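You operate a simulated robot arm through the tools that you are given. There is no shell and no other tool.

Carry out the task below with a simulated two-armed robot. There is one attempt and no reset: what you move stays moved.

JOB
Tighten the slipping belt into the green, then test-run the rollers.
Fine: loosen the red knob first and tighten it before the test; the lamp must go green; power off at the end. Where these are worked on the way, their far stop is far enough and under half their travel is too little: red knob.

Only the result counts: the job must be done as asked and must still hold three seconds after the hand-in. Knocking over, shifting, dropping, spilling or breaking anything else fails it.

ROBOT AND FRAMES
Two 7-joint arms with fingered hands on one trunk that stands fixed in place. Base frame: the origin is at the foot of the trunk, x ahead of it, y to its left, z up. Units: mm, degrees, N and s.
The left shoulder is at [60, 177, 975], the right one opposite. Each reaches about 1000 mm from its shoulder. Payload 4 kg a hand.
The tool frame of a hand sits at the grasp point between the pads (the TCP): z along the fingers, y along the line on which they close. The tips reach 37 mm beyond it. The gripper opens to 124 mm; its body begins 43 mm behind the TCP. The gripper is a hand of 3 fingers: y runs from the thumb to the fingers, the wrist lies at [-15, -108, -202] in the tool frame, and closing takes about 1.5 s.
Orientation is that of the tool frame in the base frame, as a unit quaternion [x, y, z, w]. With the fingers straight down and the wrist toward the robot, the tool's x, y and z point along [0, 1, 0], [1, 0, 0] and [0, 0, -1] of the base frame.

CONTROLS
- The arms move only by the tool servo_tool. It takes "left_rows", "right_rows" or both (then of equal length, played together; a hand with none holds still); each is a list of rows, each a list of 6 numbers: the shift along the tool's x, y, z in mm, then the turn, a rotation vector about the tool's x, y, z in degrees. In form: [[tx, ty, tz, wx, wy, wz], ...]. A call has 1 to 20 rows; each row is the pose to reach, as a shift and turn from the pose commanded when the call began, along the tool's axes at that moment. "left_hand" and "right_hand" are, for a hand that has rows, the closure, from 0 (fully open) to 1 (shut), set as the call begins (left out, the last holds). Each row takes 0.2 s and may step no farther than 50 mm and 8.6 degrees from the row before; otherwise, or with a gripper value out of range, the whole call is refused. A pose out of reach is approached as far as the arm can. The call stops where the force on the tool passes 60 N (or 10 N more than at its start, if that is more) or the arm is blocked; 0.2 s more then pass. The fingers move at their own pace (about 72 mm/s each) and stop on an object; they squeeze with about 31 N. The grip force told is the motor's: it shows also when the fingers shut on nothing. Time passes only in rows, and 0.2 s behind the last, so rows that repeat a pose let the fingers close. The reply holds the time, the measured pose of the TCP, the force on the tool along the base axes, the opening and the grip force, in the units named above and with some noise, with the torque about the TCP (base axes, N m) and any sound that the robot's microphone picked up.
- Cameras (640 x 400 px; columns grow to the right, rows downward): "scene" is now at [54.7, 22, 1636.1]; the picture's right is [0.24, -0.97, 0.00], its down [-0.56, -0.14, -0.82] and it looks along [0.80, 0.20, -0.57] (base axes); focal length 335 px, centre (320, 200). "left" rides on the left gripper at [-64, -76, -137] in its tool frame; the picture's right is [-0.84, -0.26, 0.48], its down [0.48, -0.76, 0.43] and it looks along [0.26, 0.60, 0.76] (tool axes); focal length 256 px, centre (320, 200). "right" rides on the right gripper at [64, -76, -137] in its tool frame; the picture's right is [-0.84, 0.26, -0.48], its down [-0.48, -0.76, 0.43] and it looks along [-0.26, 0.60, 0.76] (tool axes); focal length 256 px, centre (320, 200). There is no depth. A picture from a camera that has moved, and an enlarged one, comes with that camera's place and axes in the base frame and with its lens.
- capture(camera): a new picture of that camera. The clock stands still meanwhile.
- move_column(by): slides the trunk up (or, below 0, down) by that many mm; the arms and the scene camera ride with it, the base frame stays. It gives what a move gives, with no picture.
- set_fingers(index, middle, thumb_bend, thumb_turn, hand): sets how far each is bent, from 0 (flat) to 1 (curled in); at 0.3 the hand is open as for a grip, at 0.7 the pads meet at the TCP. One left out holds its place. A second passes; each finger stops where it meets its share of the squeeze, and holds until it gets a number again. A gripper value or a shape takes the hand back. It gives what a move gives, with no picture; readings hold the bend of each and the force on the fingers (four entries, about 0 where the hand has none), thumb and palm. thumb_turn goes from beside the hand (0) to across from the fingers (1), as for a grip.
- grasp_type(shape, hand): the hand has 3 fingers and takes this shape, open, in about a second: jaw (thumb against the fingers, like two jaws); tri (thumb and two fingers); tip (a fingertip pinch); poke (one finger out to press); point (the index stretched); flat (the hand flat); cup (the hand cupped); fist (a fist). The gripper value then closes the fingers along that shape, each until it touches; the sizes above hold for jaw. It gives what a move gives, with no picture.
- turn_head(pan, tilt): turns the head with the scene camera to pan (to the left, within 86 degrees either way) and tilt (down, from -29 to 69), counted from straight ahead of the robot. It gives what a move gives.
- inspect(camera, box): a new picture of the part [left, top, right, bottom] of that camera's present view, enlarged. The clock stands still meanwhile.
- job_done(): hands the job in; it is judged then, once.

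Places have to be worked out from the pictures, the camera data and where the tool is seen. Open the grippers and draw the arms clear of the work before you hand the job in, unless the task says otherwise.

The tools are called after "Call:" as name(argument=value, ...) on one line, values as JSON. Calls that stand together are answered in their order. servo_tool: Moves the arms, as the interface text tells. Its arguments: {"type":"object","properties":{"left_rows":{"type":"array"},"left_hand":{"type":"number"},"right_rows":{"type":"array"},"right_hand":{"type":"number"}},"required":[]} The other tools are called the same way: move_column (by) moves the trunk up or down; grasp_type (shape, hand) gives the hand a shape; set_fingers (index, middle, thumb_bend, thumb_turn, hand) moves the fingers one by one; turn_head (pan, tilt) turns the head that bears the scene camera; capture (camera) takes a picture; inspect (camera, box) takes an enlarged picture of a part of a camera's view; job_done () hands the job in.

At the start:

```text
clock: 0.0
left_eef_pos: [426.0, 475.0, 1217.5]
left_ee_rot: [0.708, 0.707, 0.0, 0.0]
left_ft_force: [0.5, -0.4, 0.0]
left_ft_torque: [-0.01, -0.01, 0.0]
left_gripper_width: 123.6
left_grip_force: 0.0
left_shape: jaw
left_bend: [0.3, 0.3, 0.3, 0.98]
left_finger forces: [0.0, 0.0, 0.1, 0.0, 0.1, 0.1]
right_eef_pos: [638.0, -37.1, 1246.1]
right_ee_rot: [0.707, 0.707, 0.0, -0.001]
right_ft_force: [-0.5, -0.6, 0.1]
right_ft_torque: [-0.01, 0.01, 0.0]
right_gripper_width: 123.8
right_grip_force: 0.1
right_shape: jaw
right_bend: [0.3, 0.3, 0.3, 0.98]
right_finger forces: [0.1, 0.1, 0.1, 0.0, 0.0, 0.0]
trunk travel left (down, up): [-500.0, 90.0]
head pan, tilt (commanded): [13.8, 34.9]
```

scene: 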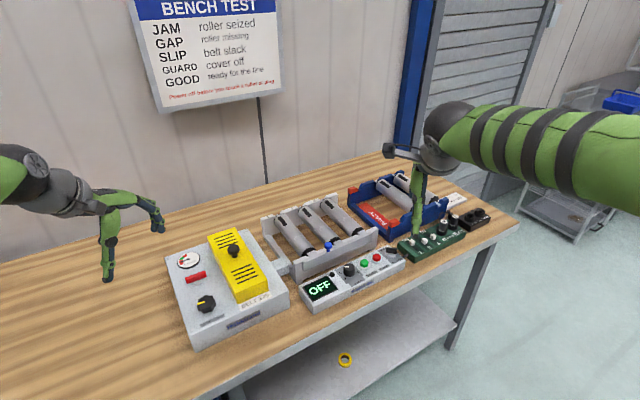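
right: 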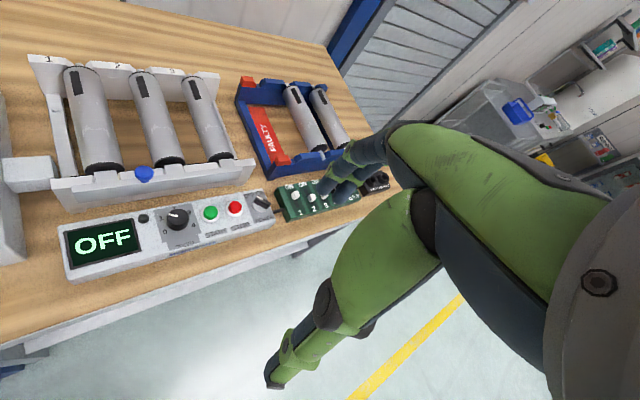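
left: 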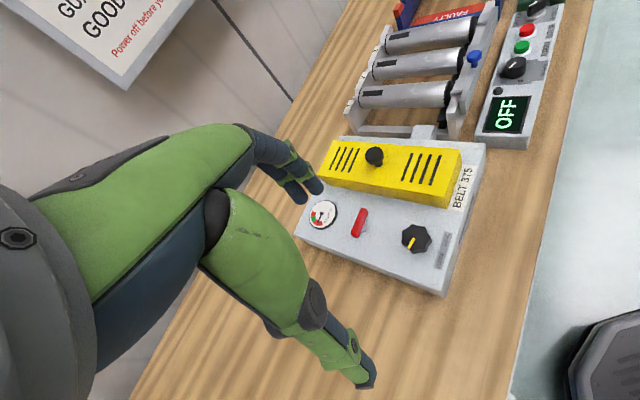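

The scene shows a belt unit with a gauge, a red bar-shaped knob, a black tension dial and a yellow cover, plus a control panel with an OFF display. I'll take enlarged views to read the details.

Call:
inspect(camera="scene", box=[150, 220, 310, 350])

Call:
inspect(camera="scene", box=[290, 180, 500, 310])

Call:
inspect(camera="left", box=[290, 120, 500, 300])

Call:
inspect(camera="right", box=[50, 160, 400, 290])

Call:
inspect(camera="scene", box=[120, 0, 290, 120])

```text
3.08 times, centred on (230, 285) of scene
camera zoom: at [54.7, 22.0, 1636.1], right [0.24, -0.97, 0.0], down [-0.56, -0.14, -0.82], along [0.8, 0.2, -0.57], focal length 1032 px, centre (597, -62)
```

zoom: 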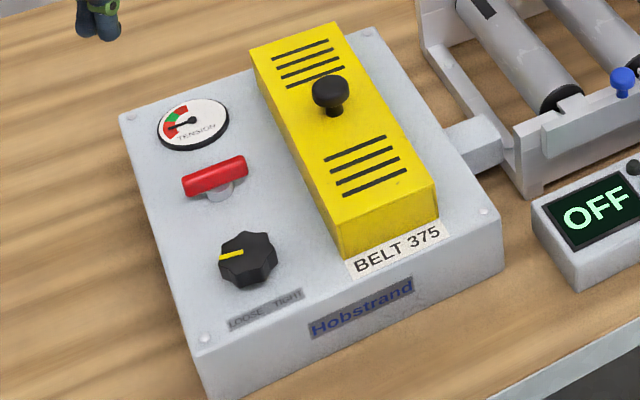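

```text
3.05 times, centred on (395, 245) of scene
camera zoom: at [54.7, 22.0, 1636.1], right [0.24, -0.97, 0.0], down [-0.56, -0.14, -0.82], along [0.8, 0.2, -0.57], focal length 1022 px, centre (91, 63)
```

zoom: 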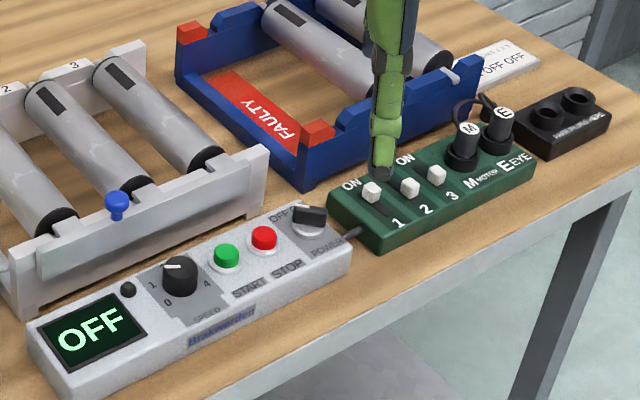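

```text
2.22 times, centred on (395, 210) of left
camera zoom: at [350.1, 411.5, 1353.4], right [-0.26, -0.84, -0.48], down [-0.76, 0.48, -0.43], along [0.6, 0.26, -0.76], focal length 569 px, centre (153, 178)
```

zoom: 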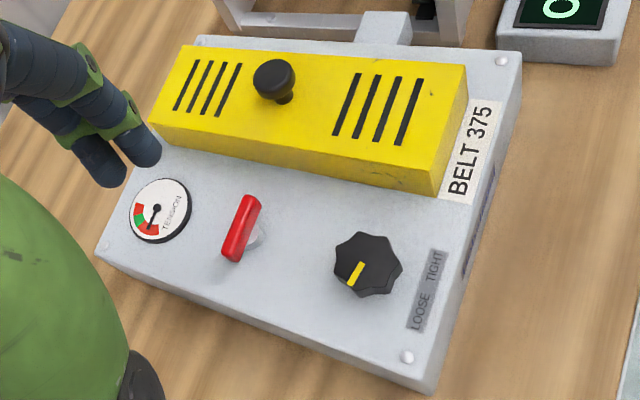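

```text
1.83 times, centred on (225, 225) of right
camera zoom: at [562.7, 24.9, 1381.9], right [0.26, -0.84, 0.48], down [-0.76, -0.48, -0.43], along [0.6, -0.26, -0.76], focal length 468 px, centre (494, 154)
```

zoom: 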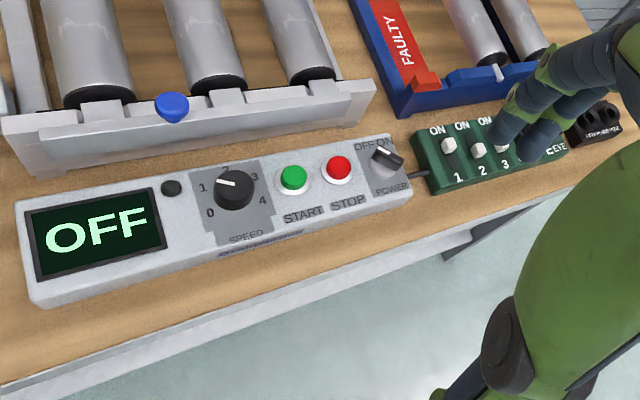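

```text
3.33 times, centred on (205, 60) of scene
camera zoom: at [54.7, 22.0, 1636.1], right [0.24, -0.97, 0.0], down [-0.56, -0.14, -0.82], along [0.8, 0.2, -0.57], focal length 1118 px, centre (703, 667)
```

zoom: 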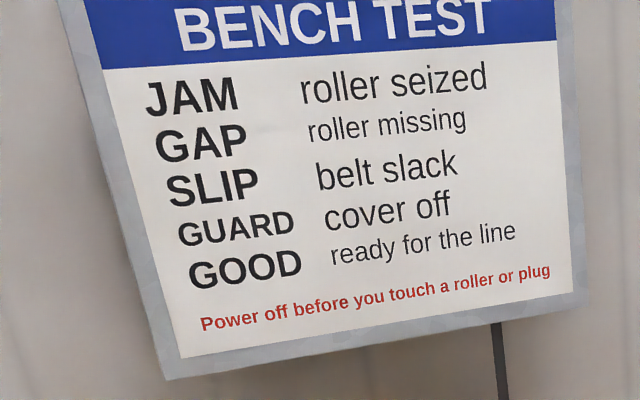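

The belt box sits at about 45° to the base frame, with the red bar knob near [570, 487, 960] and the dial near [501, 418, 959]. I'll bring the left hand closer for a detailed look, and raise and pull back the right hand so it stops blocking the switch panel.

Call:
servo_tool(left_rows=[[-2, 28, 20, 0, 0, 0], [-4, 56, 40, 0, 0, 0], [-5, 84, 60, 0, 0, 0], [-5, 100, 80, 0, 0, 0]], right_rows=[[-30, -30, 0, 0, 0, 0], [-60, -60, 0, 0, 0, 0], [-90, -90, 0, 0, 0, 0], [-120, -120, 0, 0, 0, 0]])

Call:
capture(camera="left")

Call:
capture(camera="scene")

Call:
capture(camera="right")

```text
clock: 1.0
left_eef_pos: [525.3, 470.4, 1137.1]
left_ee_rot: [0.707, 0.708, 0.0, 0.0]
left_ft_force: [-0.6, 0.6, 0.0]
left_ft_torque: [0.02, 0.01, -0.01]
left_gripper_width: 123.6
left_grip_force: 0.1
left_shape: jaw
left_bend: [0.3, 0.3, 0.3, 0.98]
left_finger forces: [0.0, 0.0, 0.0, 0.0, 0.1, 0.0]
right_eef_pos: [516.2, -159.3, 1244.7]
right_ee_rot: [0.707, 0.707, 0.0, -0.001]
right_ft_force: [0.7, 0.4, -0.1]
right_ft_torque: [0.0, 0.01, 0.0]
right_gripper_width: 123.7
right_grip_force: 0.1
right_shape: jaw
right_bend: [0.3, 0.3, 0.3, 0.98]
right_finger forces: [0.0, 0.0, 0.0, 0.0, 0.0, 0.0]
trunk travel left (down, up): [-500.0, 90.0]
head pan, tilt (commanded): [13.8, 34.9]
```

```text
taken
camera left: at [449.9, 406.5, 1273.5], right [-0.26, -0.84, -0.48], down [-0.76, 0.48, -0.43], along [0.6, 0.26, -0.76], focal length 256 px, centre (320, 200)
```

left: 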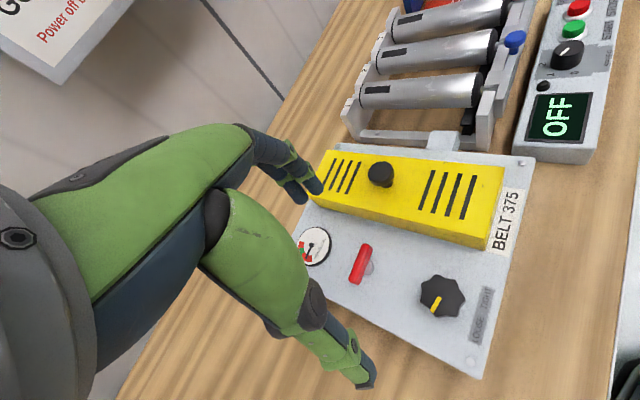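

```text
taken
camera scene: at [54.1, 21.4, 1636.1], right [0.24, -0.97, 0.0], down [-0.56, -0.14, -0.82], along [0.8, 0.2, -0.57], focal length 335 px, centre (320, 200)
```

scene: 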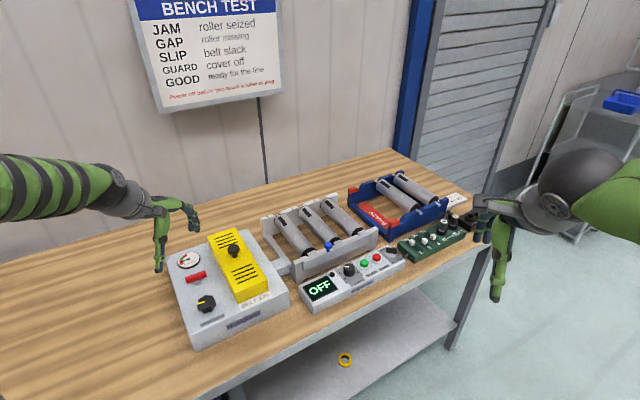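

```text
taken
camera right: at [441.5, -96.6, 1382.1], right [0.26, -0.84, 0.48], down [-0.76, -0.48, -0.43], along [0.6, -0.25, -0.76], focal length 256 px, centre (320, 200)
```

right: 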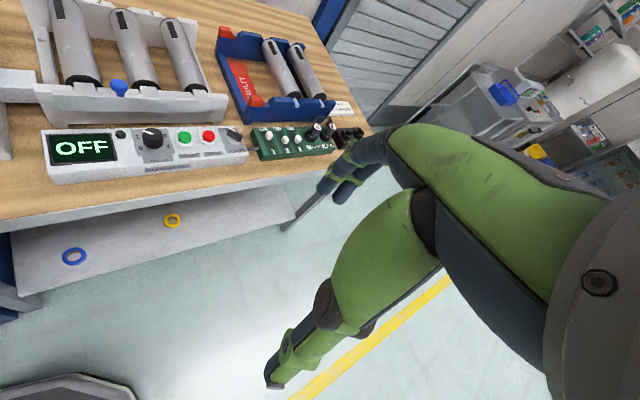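

Next I'll zoom in on the gauge, knobs, control panel and switch bank to read their states.

Call:
inspect(camera="scene", box=[395, 215, 475, 265])

Call:
inspect(camera="scene", box=[330, 235, 410, 285])

Call:
inspect(camera="left", box=[290, 215, 400, 290])

Call:
inspect(camera="left", box=[400, 240, 520, 380])

Call:
inspect(camera="scene", box=[170, 240, 230, 320])

```text
8.00 times, centred on (435, 240) of scene
camera zoom: at [54.1, 21.4, 1636.1], right [0.24, -0.97, 0.0], down [-0.56, -0.14, -0.82], along [0.8, 0.2, -0.57], focal length 2683 px, centre (-600, -120)
```

zoom: 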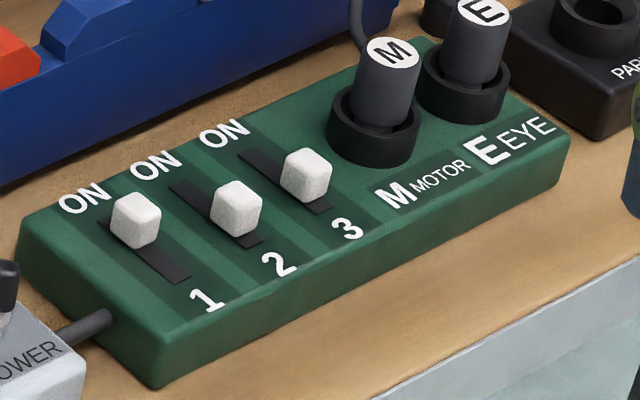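

```text
8.00 times, centred on (370, 260) of scene
camera zoom: at [54.1, 21.4, 1636.1], right [0.24, -0.97, 0.0], down [-0.56, -0.14, -0.82], along [0.8, 0.2, -0.57], focal length 2683 px, centre (-80, -280)
```

zoom: 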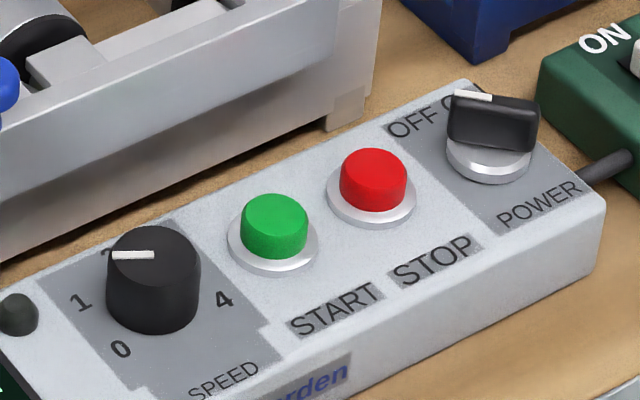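

```text
5.33 times, centred on (345, 252) of left
camera zoom: at [449.9, 406.5, 1273.5], right [-0.26, -0.84, -0.48], down [-0.76, 0.48, -0.43], along [0.6, 0.26, -0.76], focal length 1365 px, centre (187, -80)
```

zoom: 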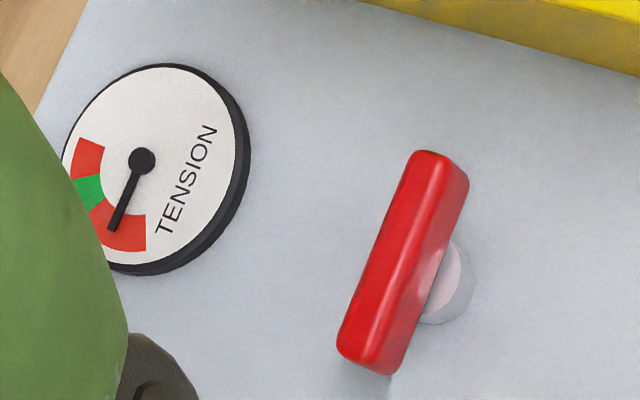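

```text
2.86 times, centred on (460, 310) of left
camera zoom: at [449.9, 406.5, 1273.5], right [-0.26, -0.84, -0.48], down [-0.76, 0.48, -0.43], along [0.6, 0.26, -0.76], focal length 731 px, centre (-80, -114)
```

zoom: 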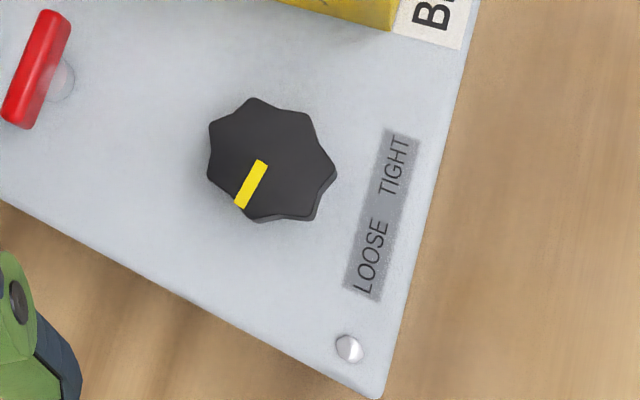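

```text
5.00 times, centred on (200, 280) of scene
camera zoom: at [54.1, 21.4, 1636.1], right [0.24, -0.97, 0.0], down [-0.56, -0.14, -0.82], along [0.8, 0.2, -0.57], focal length 1677 px, centre (920, -200)
```

zoom: 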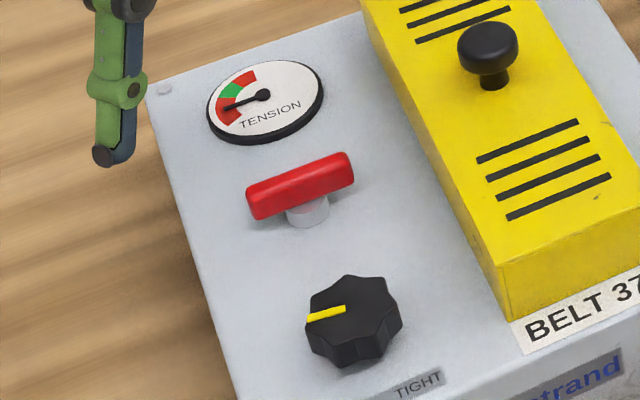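

The gauge needle is in the low red zone, just below the green, and the red bar knob lies parallel to the box front at about -46° near [572, 489, 958]. The box top is about z 935. I'll move the left hand above the bar, turn it so the fingers close across the bar, and half-close it.

Call:
servo_tool(left_rows=[[3, 8, 15, 0, 0, -7.4], [6, 16, 30, 0, 0, -14.8], [9, 24, 45, 0, 0, -22.2], [12, 32, 60, 0, 0, -29.6], [15, 40, 75, 0, 0, -37], [18, 46.5, 90, 0, 0, -44], [18, 46.5, 100, 0, 0, -44]], left_hand=0.5)

Call:
capture(camera="left")

Call:
capture(camera="scene")

```text
clock: 2.6
left_eef_pos: [571.7, 488.4, 1037.3]
left_ee_rot: [0.39, 0.921, 0.001, 0.0]
left_ft_force: [-0.8, -0.3, 0.0]
left_ft_torque: [-0.02, 0.02, 0.0]
left_gripper_width: 62.2
left_grip_force: 0.0
left_shape: jaw
left_bend: [0.42, 0.46, 0.56, 1.0]
left_finger forces: [0.0, 0.0, 0.1, 0.0, 0.1, 0.0]
right_eef_pos: [519.0, -159.2, 1245.5]
right_ee_rot: [0.707, 0.707, 0.0, 0.0]
right_ft_force: [0.2, -0.6, -0.5]
right_ft_torque: [0.03, -0.01, 0.01]
right_gripper_width: 123.6
right_grip_force: 0.1
right_shape: jaw
right_bend: [0.3, 0.3, 0.3, 0.98]
right_finger forces: [0.0, 0.0, 0.0, 0.0, 0.0, 0.0]
trunk travel left (down, up): [-500.0, 90.0]
head pan, tilt (commanded): [13.8, 34.9]
```

```text
taken
camera left: at [562.4, 389.8, 1173.7], right [0.4, -0.78, -0.48], down [-0.88, -0.18, -0.43], along [0.25, 0.6, -0.76], focal length 256 px, centre (320, 200)
```

left: 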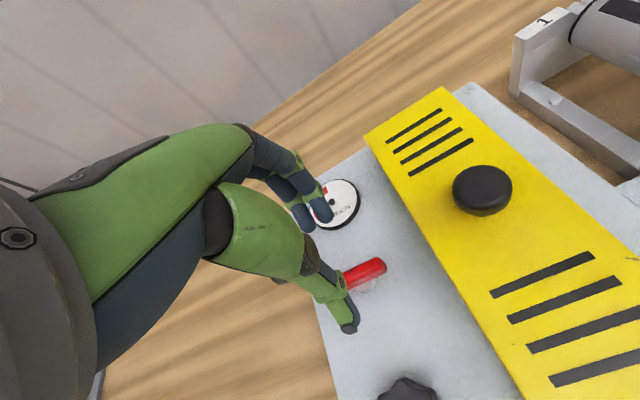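

```text
taken
camera scene: at [54.6, 22.1, 1636.1], right [0.24, -0.97, 0.0], down [-0.56, -0.14, -0.82], along [0.8, 0.2, -0.57], focal length 335 px, centre (320, 200)
```

scene: 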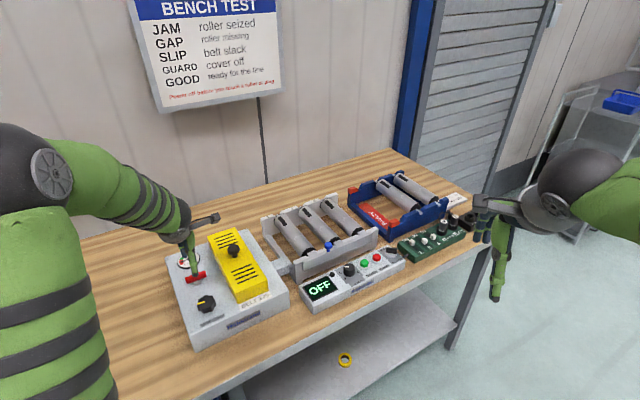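

The hand is above the bar. I'll zoom the left camera to check how it lines up before going down.

Call:
inspect(camera="left", box=[280, 220, 440, 320])

Call:
inspect(camera="scene", box=[150, 210, 246, 270])

```text
4.00 times, centred on (360, 270) of left
camera zoom: at [562.4, 389.8, 1173.7], right [0.4, -0.78, -0.48], down [-0.88, -0.18, -0.43], along [0.25, 0.6, -0.76], focal length 1024 px, centre (160, -80)
```

zoom: 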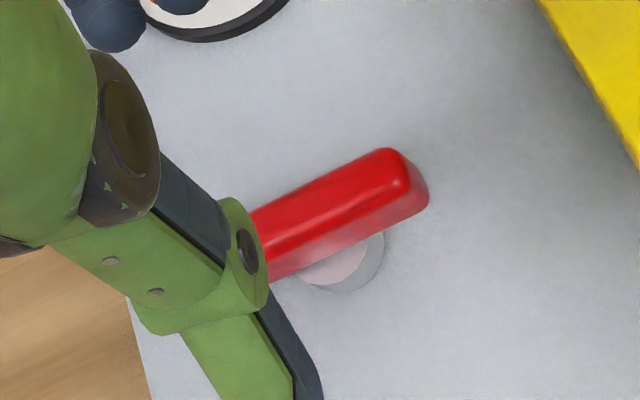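

```text
6.67 times, centred on (198, 240) of scene
camera zoom: at [54.6, 22.1, 1636.1], right [0.24, -0.97, 0.0], down [-0.56, -0.14, -0.82], along [0.8, 0.2, -0.57], focal length 2236 px, centre (1133, -67)
```

zoom: 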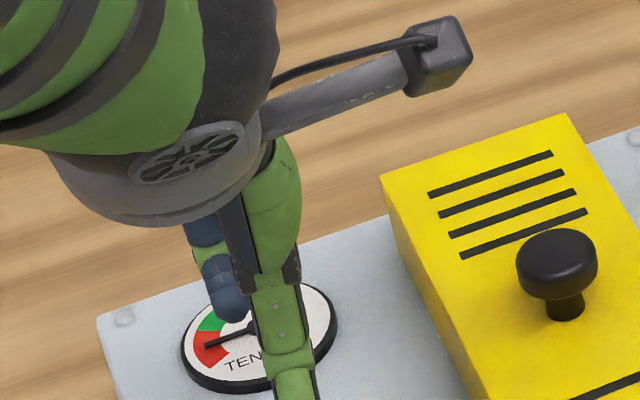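

The bar centre works out to about [573, 488], and the TCP is right above it. I'll go down in steps and look before gripping.

Call:
servo_tool(left_rows=[[0, 0, 15, 0, 0, 0], [0, 0, 30, 0, 0, 0], [0, 0, 42, 0, 0, 0], [0, 0, 50, 0, 0, 0]])

Call:
capture(camera="left")

Call:
inspect(camera="scene", box=[150, 210, 262, 330])

```text
clock: 3.6
left_eef_pos: [572.1, 489.2, 988.2]
left_ee_rot: [0.391, 0.92, 0.0, 0.0]
left_ft_force: [-0.3, 0.2, 0.0]
left_ft_torque: [-0.02, -0.04, 0.02]
left_gripper_width: 62.2
left_grip_force: 0.0
left_shape: jaw
left_bend: [0.42, 0.46, 0.56, 1.0]
left_finger forces: [0.0, 0.0, 0.0, 0.0, 0.0, 0.0]
right_eef_pos: [518.2, -159.0, 1245.3]
right_ee_rot: [0.707, 0.707, -0.001, 0.0]
right_ft_force: [0.1, 0.5, -0.1]
right_ft_torque: [0.01, 0.01, 0.0]
right_gripper_width: 123.7
right_grip_force: 0.0
right_shape: jaw
right_bend: [0.3, 0.3, 0.3, 0.98]
right_finger forces: [0.0, 0.1, 0.0, 0.0, 0.0, 0.1]
trunk travel left (down, up): [-500.0, 90.0]
head pan, tilt (commanded): [13.8, 34.9]
```

```text
taken
camera left: at [562.3, 389.5, 1123.7], right [0.4, -0.78, -0.48], down [-0.88, -0.18, -0.43], along [0.25, 0.6, -0.76], focal length 256 px, centre (320, 200)
```

left: 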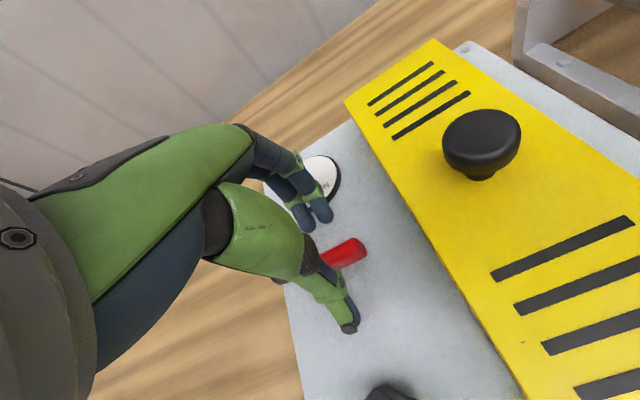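

```text
3.33 times, centred on (206, 270) of scene
camera zoom: at [54.9, 21.8, 1636.1], right [0.24, -0.97, 0.0], down [-0.56, -0.14, -0.82], along [0.8, 0.2, -0.57], focal length 1118 px, centre (700, -33)
```

zoom: 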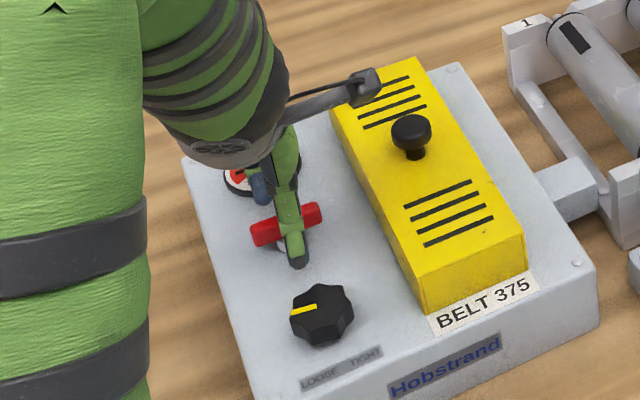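

The thumb and fingers straddle the bar and nothing is touching. I'll go down 11 mm more and then close on the bar.

Call:
servo_tool(left_rows=[[0, 0, 6, 0, 0, 0], [0, 0, 11, 0, 0, 0]])

Call:
servo_tool(left_rows=[[0, 0, 0, 0, 0, 0], [0, 0, 0, 0, 0, 0], [0, 0, 0, 0, 0, 0], [0, 0, 0, 0, 0, 0], [0, 0, 0, 0, 0, 0], [0, 0, 0, 0, 0, 0]], left_hand=1.0)

Call:
capture(camera="left")

Call:
inspect(camera="scene", box=[150, 210, 262, 330])

```text
clock: 4.2
left_eef_pos: [572.0, 487.0, 976.5]
left_ee_rot: [0.391, 0.92, 0.0, 0.0]
left_ft_force: [0.5, -0.1, -0.3]
left_ft_torque: [0.0, 0.0, 0.01]
left_gripper_width: 62.3
left_grip_force: 0.0
left_shape: jaw
left_bend: [0.42, 0.46, 0.56, 1.0]
left_finger forces: [0.1, 0.0, 0.0, 0.0, 0.1, 0.1]
right_eef_pos: [518.3, -158.7, 1245.1]
right_ee_rot: [0.707, 0.707, -0.001, 0.0]
right_ft_force: [1.3, -0.3, -0.1]
right_ft_torque: [-0.05, -0.01, 0.0]
right_gripper_width: 123.9
right_grip_force: 0.1
right_shape: jaw
right_bend: [0.3, 0.3, 0.3, 0.98]
right_finger forces: [0.0, 0.1, 0.0, 0.1, 0.1, 0.1]
trunk travel left (down, up): [-500.0, 90.0]
head pan, tilt (commanded): [13.8, 34.9]
```

```text
clock: 5.6
left_eef_pos: [572.5, 487.7, 976.6]
left_ee_rot: [0.391, 0.921, 0.0, 0.0]
left_ft_force: [-3.3, -5.4, 0.6]
left_ft_torque: [0.32, -0.35, -0.03]
left_gripper_width: 22.1
left_grip_force: 31.2
left_shape: jaw
left_bend: [0.64, 0.65, 0.62, 1.0]
left_finger forces: [17.6, 12.5, 0.1, 0.1, 33.9, 0.0]
right_eef_pos: [517.2, -159.8, 1244.8]
right_ee_rot: [0.707, 0.707, 0.0, 0.0]
right_ft_force: [-0.7, -0.2, 0.2]
right_ft_torque: [0.02, -0.02, 0.02]
right_gripper_width: 123.6
right_grip_force: 0.1
right_shape: jaw
right_bend: [0.3, 0.3, 0.3, 0.98]
right_finger forces: [0.0, 0.0, 0.0, 0.0, 0.1, 0.0]
trunk travel left (down, up): [-500.0, 90.0]
head pan, tilt (commanded): [13.8, 34.9]
```

```text
taken
camera left: at [561.8, 388.8, 1112.8], right [0.4, -0.78, -0.48], down [-0.88, -0.18, -0.43], along [0.25, 0.6, -0.76], focal length 256 px, centre (320, 200)
```

left: 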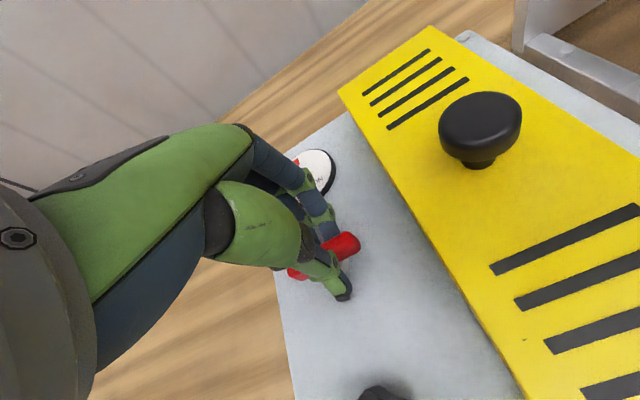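

```text
3.33 times, centred on (206, 270) of scene
camera zoom: at [54.2, 21.3, 1636.1], right [0.24, -0.97, 0.0], down [-0.56, -0.14, -0.82], along [0.8, 0.2, -0.57], focal length 1118 px, centre (700, -33)
```

zoom: 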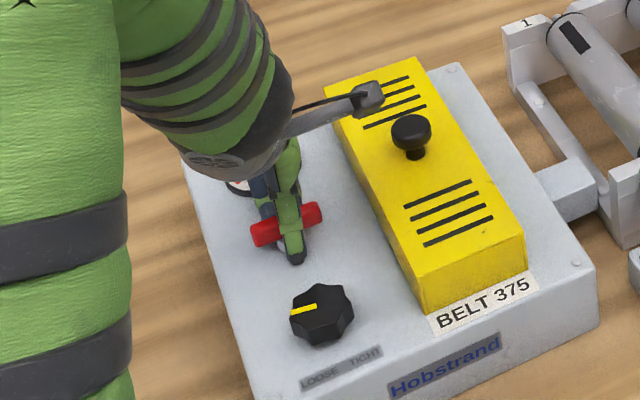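

The bar is gripped at 22 mm with about 31 N. I'll turn it anticlockwise to loosen, 40° at first, and watch the torque.

Call:
servo_tool(left_rows=[[0, 0, 0, 0, 0, -6], [0, 0, 0, 0, 0, -12], [0, 0, 0, 0, 0, -18], [0, 0, 0, 0, 0, -24], [0, 0, 0, 0, 0, -30], [0, 0, 0, 0, 0, -36], [0, 0, 0, 0, 0, -40]])

Call:
inspect(camera="scene", box=[150, 210, 262, 330])

Call:
capture(camera="left")

```text
clock: 7.2
left_eef_pos: [572.9, 486.3, 976.7]
left_ee_rot: [0.052, 0.999, 0.0, 0.0]
left_ft_force: [-0.7, -7.9, -0.8]
left_ft_torque: [0.38, -0.01, -0.08]
left_gripper_width: 22.1
left_grip_force: 31.0
left_shape: jaw
left_bend: [0.64, 0.65, 0.62, 1.0]
left_finger forces: [17.6, 12.8, 0.0, 0.0, 35.2, 0.0]
right_eef_pos: [518.7, -159.6, 1244.9]
right_ee_rot: [0.707, 0.707, -0.001, -0.001]
right_ft_force: [-0.3, -0.3, 0.9]
right_ft_torque: [0.0, 0.0, -0.02]
right_gripper_width: 123.4
right_grip_force: 0.1
right_shape: jaw
right_bend: [0.3, 0.3, 0.3, 0.98]
right_finger forces: [0.1, 0.0, 0.0, 0.0, 0.0, 0.1]
trunk travel left (down, up): [-500.0, 90.0]
head pan, tilt (commanded): [13.8, 34.9]
```

```text
3.33 times, centred on (206, 270) of scene
camera zoom: at [54.8, 21.0, 1636.1], right [0.24, -0.97, 0.0], down [-0.56, -0.14, -0.82], along [0.8, 0.2, -0.57], focal length 1118 px, centre (700, -33)
```

zoom: 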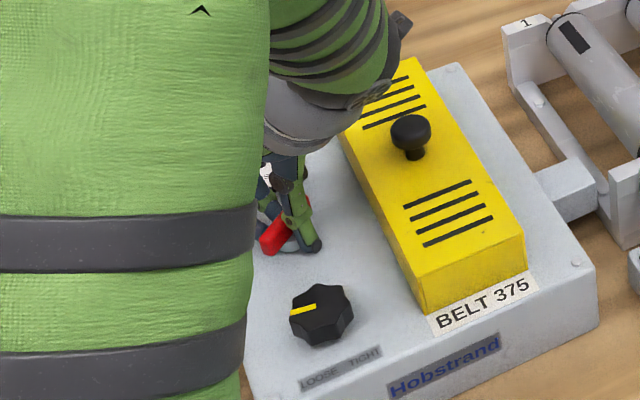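

```text
taken
camera left: at [628.4, 405.1, 1112.9], right [0.81, -0.34, -0.48], down [-0.56, -0.71, -0.43], along [-0.19, 0.62, -0.76], focal length 256 px, centre (320, 200)
```

left: 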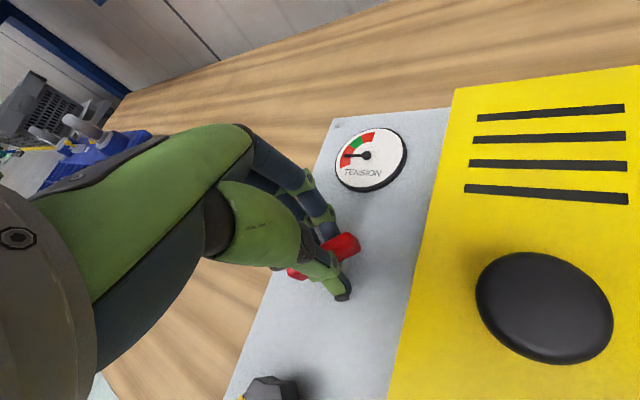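

The bar turned 40° freely, with the torque below 0.1 N m. I'll keep turning anticlockwise until it reaches its stop.

Call:
servo_tool(left_rows=[[0, 0, 0, 0, 0, -6], [0, 0, 0, 0, 0, -12], [0, 0, 0, 0, 0, -18], [0, 0, 0, 0, 0, -24], [0, 0, 0, 0, 0, -30], [0, 0, 0, 0, 0, -36], [0, 0, 0, 0, 0, -42], [0, 0, 0, 0, 0, -48]])

Call:
capture(camera="scene")

Call:
capture(camera="left")

```text
clock: 9.0
left_eef_pos: [573.1, 486.8, 977.0]
left_ee_rot: [-0.359, 0.933, 0.0, 0.001]
left_ft_force: [6.2, -6.1, 4.4]
left_ft_torque: [0.31, 0.34, -0.02]
left_gripper_width: 21.7
left_grip_force: 30.5
left_shape: jaw
left_bend: [0.64, 0.65, 0.62, 1.0]
left_finger forces: [17.9, 13.3, 0.1, 0.0, 36.9, 0.0]
right_eef_pos: [517.4, -160.0, 1245.0]
right_ee_rot: [0.707, 0.707, 0.0, 0.0]
right_ft_force: [0.0, -0.7, -0.5]
right_ft_torque: [-0.01, -0.01, 0.0]
right_gripper_width: 123.4
right_grip_force: 0.1
right_shape: jaw
right_bend: [0.3, 0.3, 0.3, 0.98]
right_finger forces: [0.1, 0.0, 0.0, 0.0, 0.0, 0.0]
trunk travel left (down, up): [-500.0, 90.0]
head pan, tilt (commanded): [13.8, 34.9]
```

```text
taken
camera scene: at [55.1, 20.8, 1636.1], right [0.24, -0.97, 0.0], down [-0.56, -0.14, -0.82], along [0.8, 0.2, -0.57], focal length 335 px, centre (320, 200)
```

scene: 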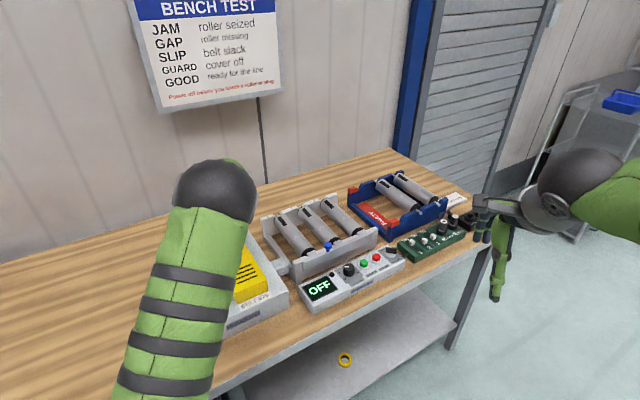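

```text
taken
camera left: at [671.3, 473.8, 1112.8], right [0.79, 0.37, -0.48], down [0.15, -0.89, -0.44], along [-0.59, 0.27, -0.76], focal length 256 px, centre (320, 200)
```

left: 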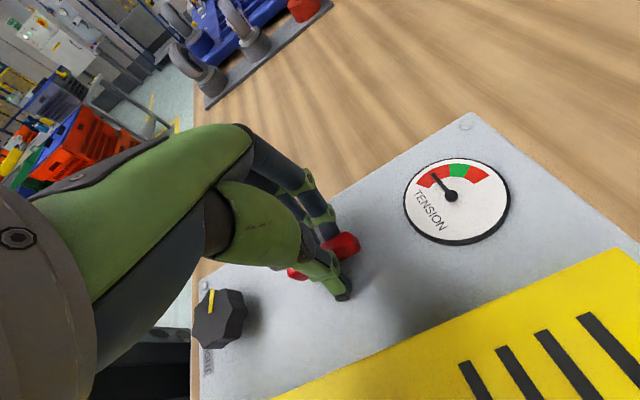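

The bar has now turned 88° with no stop yet, so I'll carry on in smaller stages.

Call:
servo_tool(left_rows=[[0, 0, 0, 0, 0, -6], [0, 0, 0, 0, 0, -12], [0, 0, 0, 0, 0, -18], [0, 0, 0, 0, 0, -24], [0, 0, 0, 0, 0, -30], [0, 0, 0, 0, 0, -36]])

Call:
capture(camera="left")

```text
clock: 10.4
left_eef_pos: [574.3, 489.8, 976.9]
left_ee_rot: [-0.63, 0.776, 0.0, 0.002]
left_ft_force: [23.6, 14.5, 9.8]
left_ft_torque: [0.9, 0.04, -0.55]
left_gripper_width: 21.2
left_grip_force: 30.5
left_shape: jaw
left_bend: [0.71, 0.64, 0.61, 1.0]
left_finger forces: [27.4, 16.3, 0.0, 0.0, 48.2, 0.0]
right_eef_pos: [519.7, -158.2, 1245.7]
right_ee_rot: [0.707, 0.707, -0.001, -0.001]
right_ft_force: [0.2, -0.5, -0.2]
right_ft_torque: [0.0, 0.03, -0.02]
right_gripper_width: 123.7
right_grip_force: 0.0
right_shape: jaw
right_bend: [0.3, 0.3, 0.3, 0.98]
right_finger forces: [0.1, 0.1, 0.0, 0.0, 0.1, 0.1]
trunk travel left (down, up): [-500.0, 90.0]
head pan, tilt (commanded): [13.8, 34.9]
```

```text
taken
camera left: at [661.4, 536.6, 1112.6], right [0.43, 0.77, -0.48], down [0.64, -0.63, -0.43], along [-0.64, -0.12, -0.76], focal length 256 px, centre (320, 200)
```

left: 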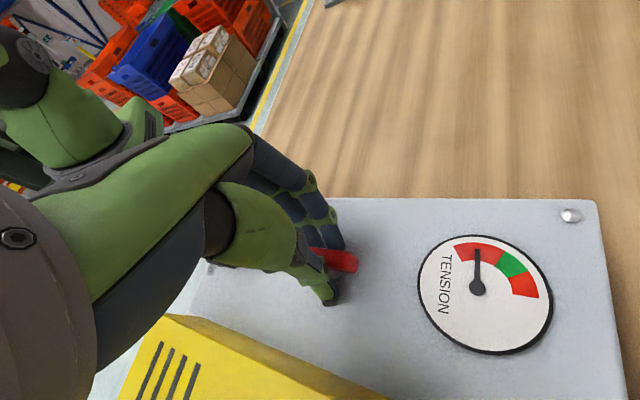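

The force and torque rose near 124° and the bar has started to twist inside the grip. It now lies at about 45–50°, so it has hit its far stop after roughly 90°. I'll open the hand, rise and check.

Call:
servo_tool(left_rows=[[0, 0, 0, 0, 0, 0], [0, 0, 0, 0, 0, 0], [0, 0, 0, 0, 0, 0], [0, 0, 0, 0, 0, 0], [0, 0, 0, 0, 0, 0]], left_hand=0.45)

Call:
servo_tool(left_rows=[[0, 0, -20, 0, 0, 0], [0, 0, -45, 0, 0, 0], [0, 0, -75, 0, 0, 0], [0, 0, -105, 0, 0, 0]])

Call:
capture(camera="left")

Call:
capture(camera="scene")

```text
clock: 11.6
left_eef_pos: [573.2, 487.9, 975.7]
left_ee_rot: [-0.629, 0.777, 0.0, 0.001]
left_ft_force: [0.1, -0.1, -0.1]
left_ft_torque: [0.01, -0.01, -0.03]
left_gripper_width: 67.8
left_grip_force: 0.1
left_shape: jaw
left_bend: [0.4, 0.44, 0.55, 1.0]
left_finger forces: [0.0, 0.0, 0.0, 0.1, 0.0, 0.1]
right_eef_pos: [518.7, -159.3, 1245.5]
right_ee_rot: [0.707, 0.708, 0.0, -0.001]
right_ft_force: [-0.1, -0.1, -0.3]
right_ft_torque: [0.0, 0.0, 0.02]
right_gripper_width: 123.7
right_grip_force: 0.1
right_shape: jaw
right_bend: [0.3, 0.3, 0.3, 0.98]
right_finger forces: [0.1, 0.1, 0.0, 0.0, 0.0, 0.0]
trunk travel left (down, up): [-500.0, 90.0]
head pan, tilt (commanded): [13.8, 34.9]
```

```text
clock: 12.6
left_eef_pos: [573.0, 486.7, 1081.0]
left_ee_rot: [-0.629, 0.777, 0.0, 0.0]
left_ft_force: [0.2, 1.4, 0.8]
left_ft_torque: [0.01, 0.02, 0.04]
left_gripper_width: 67.8
left_grip_force: 0.2
left_shape: jaw
left_bend: [0.4, 0.44, 0.55, 1.0]
left_finger forces: [0.1, 0.0, 0.1, 0.0, 0.0, 0.0]
right_eef_pos: [517.7, -158.9, 1245.9]
right_ee_rot: [0.707, 0.707, 0.0, 0.0]
right_ft_force: [-0.2, -0.3, 0.7]
right_ft_torque: [-0.01, -0.03, -0.04]
right_gripper_width: 123.9
right_grip_force: 0.0
right_shape: jaw
right_bend: [0.3, 0.3, 0.3, 0.98]
right_finger forces: [0.1, 0.1, 0.0, 0.0, 0.1, 0.0]
trunk travel left (down, up): [-500.0, 90.0]
head pan, tilt (commanded): [13.8, 34.9]
```

```text
taken
camera left: at [659.8, 534.0, 1217.3], right [0.43, 0.77, -0.48], down [0.64, -0.63, -0.43], along [-0.64, -0.13, -0.76], focal length 256 px, centre (320, 200)
```

left: 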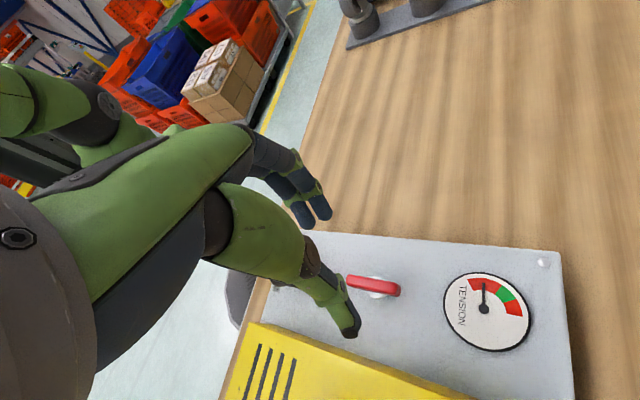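

```text
taken
camera scene: at [54.4, 21.8, 1636.0], right [0.24, -0.97, 0.0], down [-0.56, -0.14, -0.82], along [0.8, 0.2, -0.57], focal length 335 px, centre (320, 200)
```

scene: 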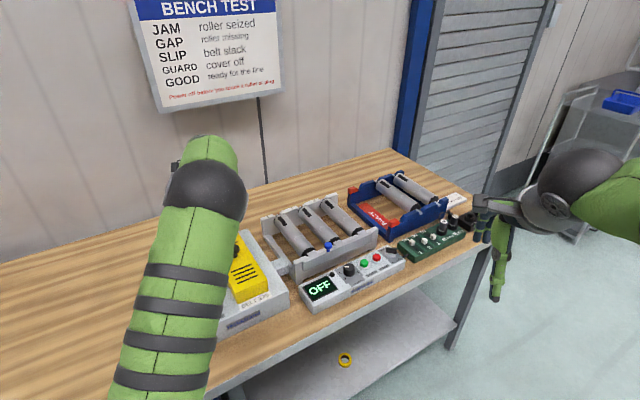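

The bar now lies at about 45°, so it has turned a full 90° to its stop and the red knob is loose. Next I'll move the left hand above the dial at about [503, 417, 962] with the jaw open about 80 mm and the tool turned to y at 134°, leaving room to turn clockwise.

Call:
servo_tool(left_rows=[[16.5, 10.9, 0, 0, 0, 6.8], [33, 21.8, 0, 0, 0, 13.6], [49.5, 32.6, 5, 0, 0, 20.4], [66, 43.5, 15, 0, 0, 27.2], [82.5, 54.3, 25, 0, 0, 34], [82.5, 54.3, 35, 0, 0, 34]], left_hand=0.35)

Call:
capture(camera="left")

Call:
capture(camera="scene")

```text
clock: 14.0
left_eef_pos: [502.8, 418.2, 1046.3]
left_ee_rot: [-0.373, 0.928, 0.0, -0.001]
left_ft_force: [-0.2, 0.1, 0.7]
left_ft_torque: [-0.01, 0.03, -0.05]
left_gripper_width: 80.2
left_grip_force: 0.1
left_shape: jaw
left_bend: [0.36, 0.4, 0.52, 0.99]
left_finger forces: [0.0, 0.0, 0.1, 0.0, 0.1, 0.0]
right_eef_pos: [517.4, -159.4, 1244.5]
right_ee_rot: [0.707, 0.707, 0.001, 0.0]
right_ft_force: [0.4, 0.0, -0.4]
right_ft_torque: [0.0, 0.04, -0.02]
right_gripper_width: 123.6
right_grip_force: 0.1
right_shape: jaw
right_bend: [0.3, 0.3, 0.3, 0.98]
right_finger forces: [0.1, 0.0, 0.0, 0.0, 0.1, 0.0]
trunk travel left (down, up): [-500.0, 90.0]
head pan, tilt (commanded): [13.8, 34.9]
```

```text
taken
camera left: at [601.0, 408.3, 1181.8], right [0.78, 0.4, -0.48], down [0.18, -0.88, -0.43], along [-0.6, 0.25, -0.76], focal length 256 px, centre (320, 200)
```

left: 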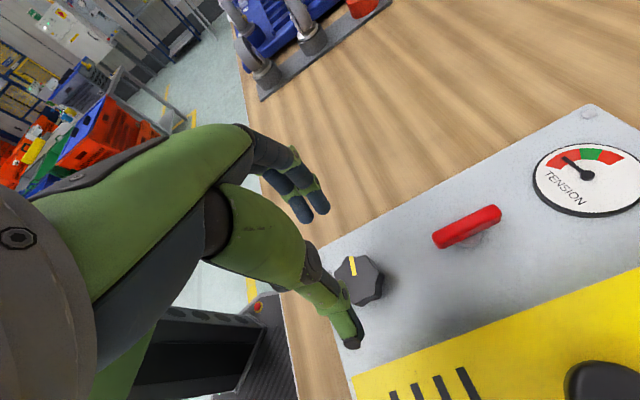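

```text
taken
camera scene: at [55.3, 22.2, 1636.0], right [0.24, -0.97, 0.0], down [-0.56, -0.14, -0.82], along [0.8, 0.2, -0.57], focal length 335 px, centre (320, 200)
```

scene: 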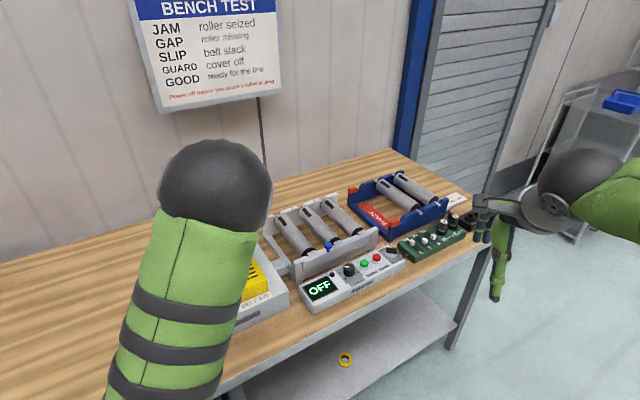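

The dial sits almost exactly under the TCP axis. I'll zoom in to confirm before going down.

Call:
inspect(camera="left", box=[300, 230, 412, 330])

Call:
inspect(camera="left", box=[520, 120, 640, 220])

```text
4.00 times, centred on (356, 280) of left
camera zoom: at [601.0, 408.3, 1181.8], right [0.78, 0.4, -0.48], down [0.18, -0.88, -0.43], along [-0.6, 0.25, -0.76], focal length 1024 px, centre (176, -120)
```

zoom: 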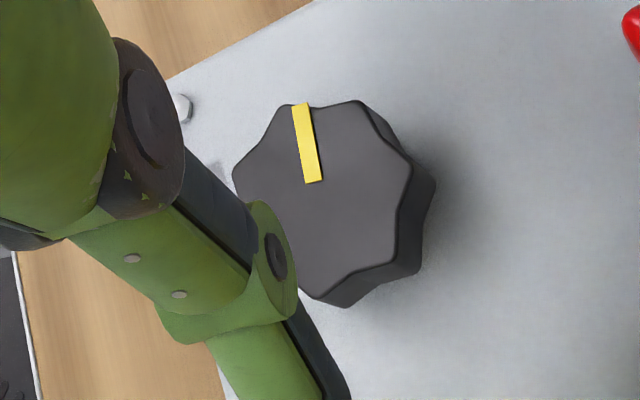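

```text
4.00 times, centred on (580, 170) of left
camera zoom: at [601.0, 408.3, 1181.8], right [0.78, 0.4, -0.48], down [0.18, -0.88, -0.43], along [-0.6, 0.25, -0.76], focal length 1024 px, centre (-720, 320)
```

zoom: 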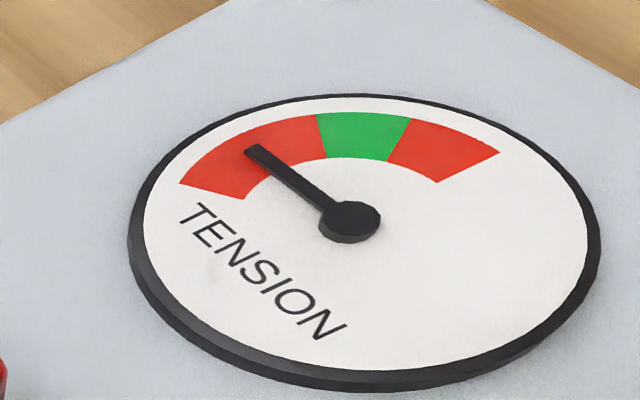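

The dial centre is about 4 mm toward -y from the TCP, so I'll correct for that and go down around the dial in stages.

Call:
servo_tool(left_rows=[[2.3, -3.6, 15, 0, 0, 0], [2.3, -3.6, 30, 0, 0, 0], [2.3, -3.6, 45, 0, 0, 0], [2.3, -3.6, 58, 0, 0, 0]])

Call:
capture(camera="left")

```text
clock: 15.0
left_eef_pos: [502.8, 415.1, 987.3]
left_ee_rot: [-0.374, 0.928, 0.001, 0.0]
left_ft_force: [0.3, 0.3, -0.2]
left_ft_torque: [0.01, 0.0, 0.0]
left_gripper_width: 80.3
left_grip_force: 0.1
left_shape: jaw
left_bend: [0.36, 0.4, 0.52, 0.99]
left_finger forces: [0.1, 0.0, 0.0, 0.0, 0.0, 0.1]
right_eef_pos: [517.5, -160.1, 1245.8]
right_ee_rot: [0.707, 0.707, 0.0, 0.0]
right_ft_force: [-0.6, 0.5, -0.1]
right_ft_torque: [0.0, 0.01, 0.0]
right_gripper_width: 123.7
right_grip_force: 0.0
right_shape: jaw
right_bend: [0.3, 0.3, 0.3, 0.98]
right_finger forces: [0.0, 0.0, 0.1, 0.0, 0.1, 0.0]
trunk travel left (down, up): [-500.0, 90.0]
head pan, tilt (commanded): [13.8, 34.9]
```

```text
taken
camera left: at [601.1, 404.5, 1123.6], right [0.78, 0.4, -0.48], down [0.18, -0.88, -0.43], along [-0.6, 0.25, -0.76], focal length 256 px, centre (320, 200)
```

left: 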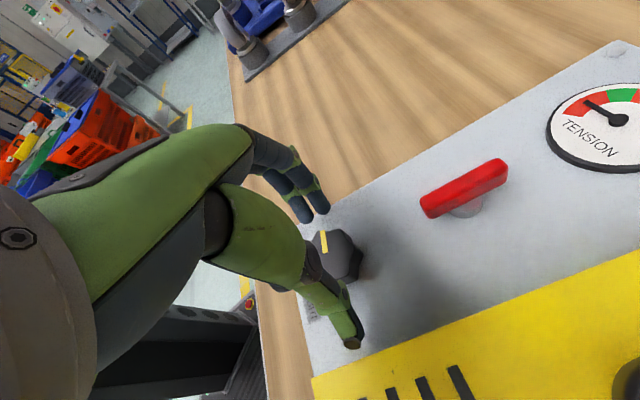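

The hand is centred and still clear of the cover. I'll lower 10 mm and close on the dial.

Call:
servo_tool(left_rows=[[0, 0, 5, 0, 0, 0], [0, 0, 10, 0, 0, 0]])

Call:
servo_tool(left_rows=[[0, 0, 0, 0, 0, 0], [0, 0, 0, 0, 0, 0], [0, 0, 0, 0, 0, 0], [0, 0, 0, 0, 0, 0], [0, 0, 0, 0, 0, 0]], left_hand=1.0)

Call:
capture(camera="left")

```text
clock: 15.6
left_eef_pos: [503.8, 415.6, 976.6]
left_ee_rot: [-0.375, 0.927, 0.0, 0.0]
left_ft_force: [1.0, -0.8, 0.3]
left_ft_torque: [0.0, -0.02, 0.0]
left_gripper_width: 80.4
left_grip_force: 0.2
left_shape: jaw
left_bend: [0.36, 0.4, 0.52, 0.99]
left_finger forces: [0.0, 0.0, 0.0, 0.0, 0.1, 0.0]
right_eef_pos: [518.0, -158.0, 1244.8]
right_ee_rot: [0.707, 0.707, 0.0, 0.0]
right_ft_force: [0.0, 0.3, 0.2]
right_ft_torque: [0.0, 0.03, -0.01]
right_gripper_width: 123.6
right_grip_force: 0.0
right_shape: jaw
right_bend: [0.3, 0.3, 0.3, 0.98]
right_finger forces: [0.0, 0.0, 0.0, 0.0, 0.0, 0.0]
trunk travel left (down, up): [-500.0, 90.0]
head pan, tilt (commanded): [13.8, 34.9]
```

```text
clock: 16.8
left_eef_pos: [503.2, 415.2, 977.0]
left_ee_rot: [-0.374, 0.927, 0.0, 0.001]
left_ft_force: [4.0, -2.0, 8.9]
left_ft_torque: [0.13, 0.11, -0.04]
left_gripper_width: 46.1
left_grip_force: 30.8
left_shape: jaw
left_bend: [0.51, 0.55, 0.57, 1.0]
left_finger forces: [18.7, 10.9, 0.0, 0.1, 33.1, 0.1]
right_eef_pos: [517.5, -159.4, 1245.1]
right_ee_rot: [0.707, 0.707, 0.001, 0.0]
right_ft_force: [0.6, -0.2, -1.0]
right_ft_torque: [0.0, 0.0, -0.01]
right_gripper_width: 123.7
right_grip_force: 0.1
right_shape: jaw
right_bend: [0.3, 0.3, 0.3, 0.98]
right_finger forces: [0.1, 0.0, 0.0, 0.0, 0.0, 0.0]
trunk travel left (down, up): [-500.0, 90.0]
head pan, tilt (commanded): [13.8, 34.9]
```

```text
taken
camera left: at [601.8, 403.6, 1114.8], right [0.78, 0.4, -0.48], down [0.18, -0.88, -0.43], along [-0.6, 0.25, -0.76], focal length 256 px, centre (320, 200)
```

left: 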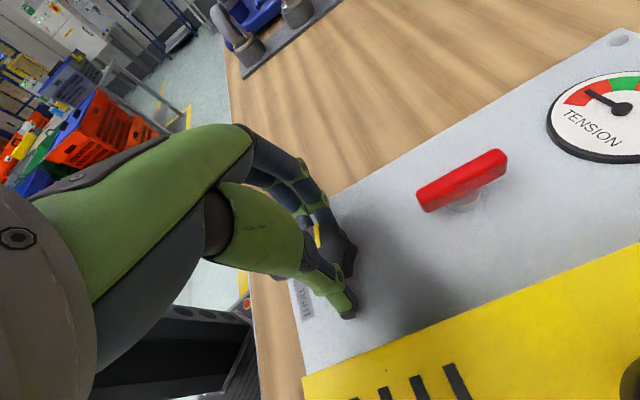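

The dial is gripped at 46 mm. I'll turn clockwise, about 20° at first, and watch the gauge needle.

Call:
servo_tool(left_rows=[[0, 0, 0, 0, 0, 5], [0, 0, 0, 0, 0, 10], [0, 0, 0, 0, 0, 15], [0, 0, 0, 0, 0, 20]])

Call:
capture(camera="left")

```text
clock: 17.1
left_eef_pos: [503.3, 414.5, 978.5]
left_ee_rot: [-0.354, 0.935, 0.0, 0.0]
left_ft_force: [0.3, -4.0, 6.8]
left_ft_torque: [0.12, 0.17, 0.04]
left_gripper_width: 45.5
left_grip_force: 31.5
left_shape: jaw
left_bend: [0.51, 0.55, 0.58, 1.0]
left_finger forces: [18.4, 12.0, 0.1, 0.0, 33.2, 0.1]
right_eef_pos: [516.5, -158.9, 1244.6]
right_ee_rot: [0.707, 0.708, 0.0, -0.001]
right_ft_force: [-1.2, 0.3, -0.3]
right_ft_torque: [0.01, 0.01, 0.0]
right_gripper_width: 123.6
right_grip_force: 0.0
right_shape: jaw
right_bend: [0.3, 0.3, 0.3, 0.98]
right_finger forces: [0.0, 0.0, 0.0, 0.1, 0.1, 0.0]
trunk travel left (down, up): [-500.0, 90.0]
head pan, tilt (commanded): [13.8, 34.9]
stopped in row 1 (left hand): the force on the tool passed its limit at 122 N (the readings are from after the stop); the commanded pose is now the measured one
```

```text
taken
camera left: at [601.4, 399.3, 1114.9], right [0.8, 0.36, -0.48], down [0.14, -0.89, -0.43], along [-0.59, 0.28, -0.76], focal length 256 px, centre (320, 200)
```

left: 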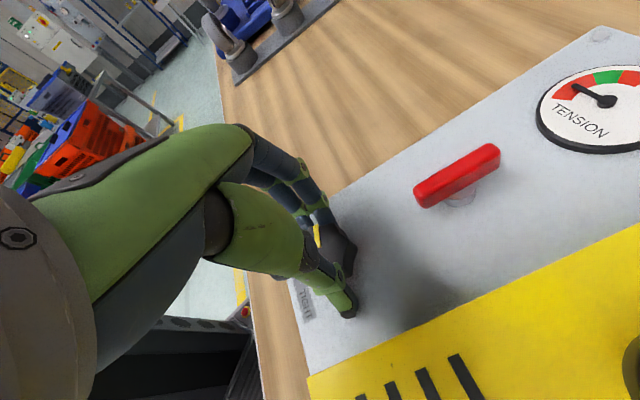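

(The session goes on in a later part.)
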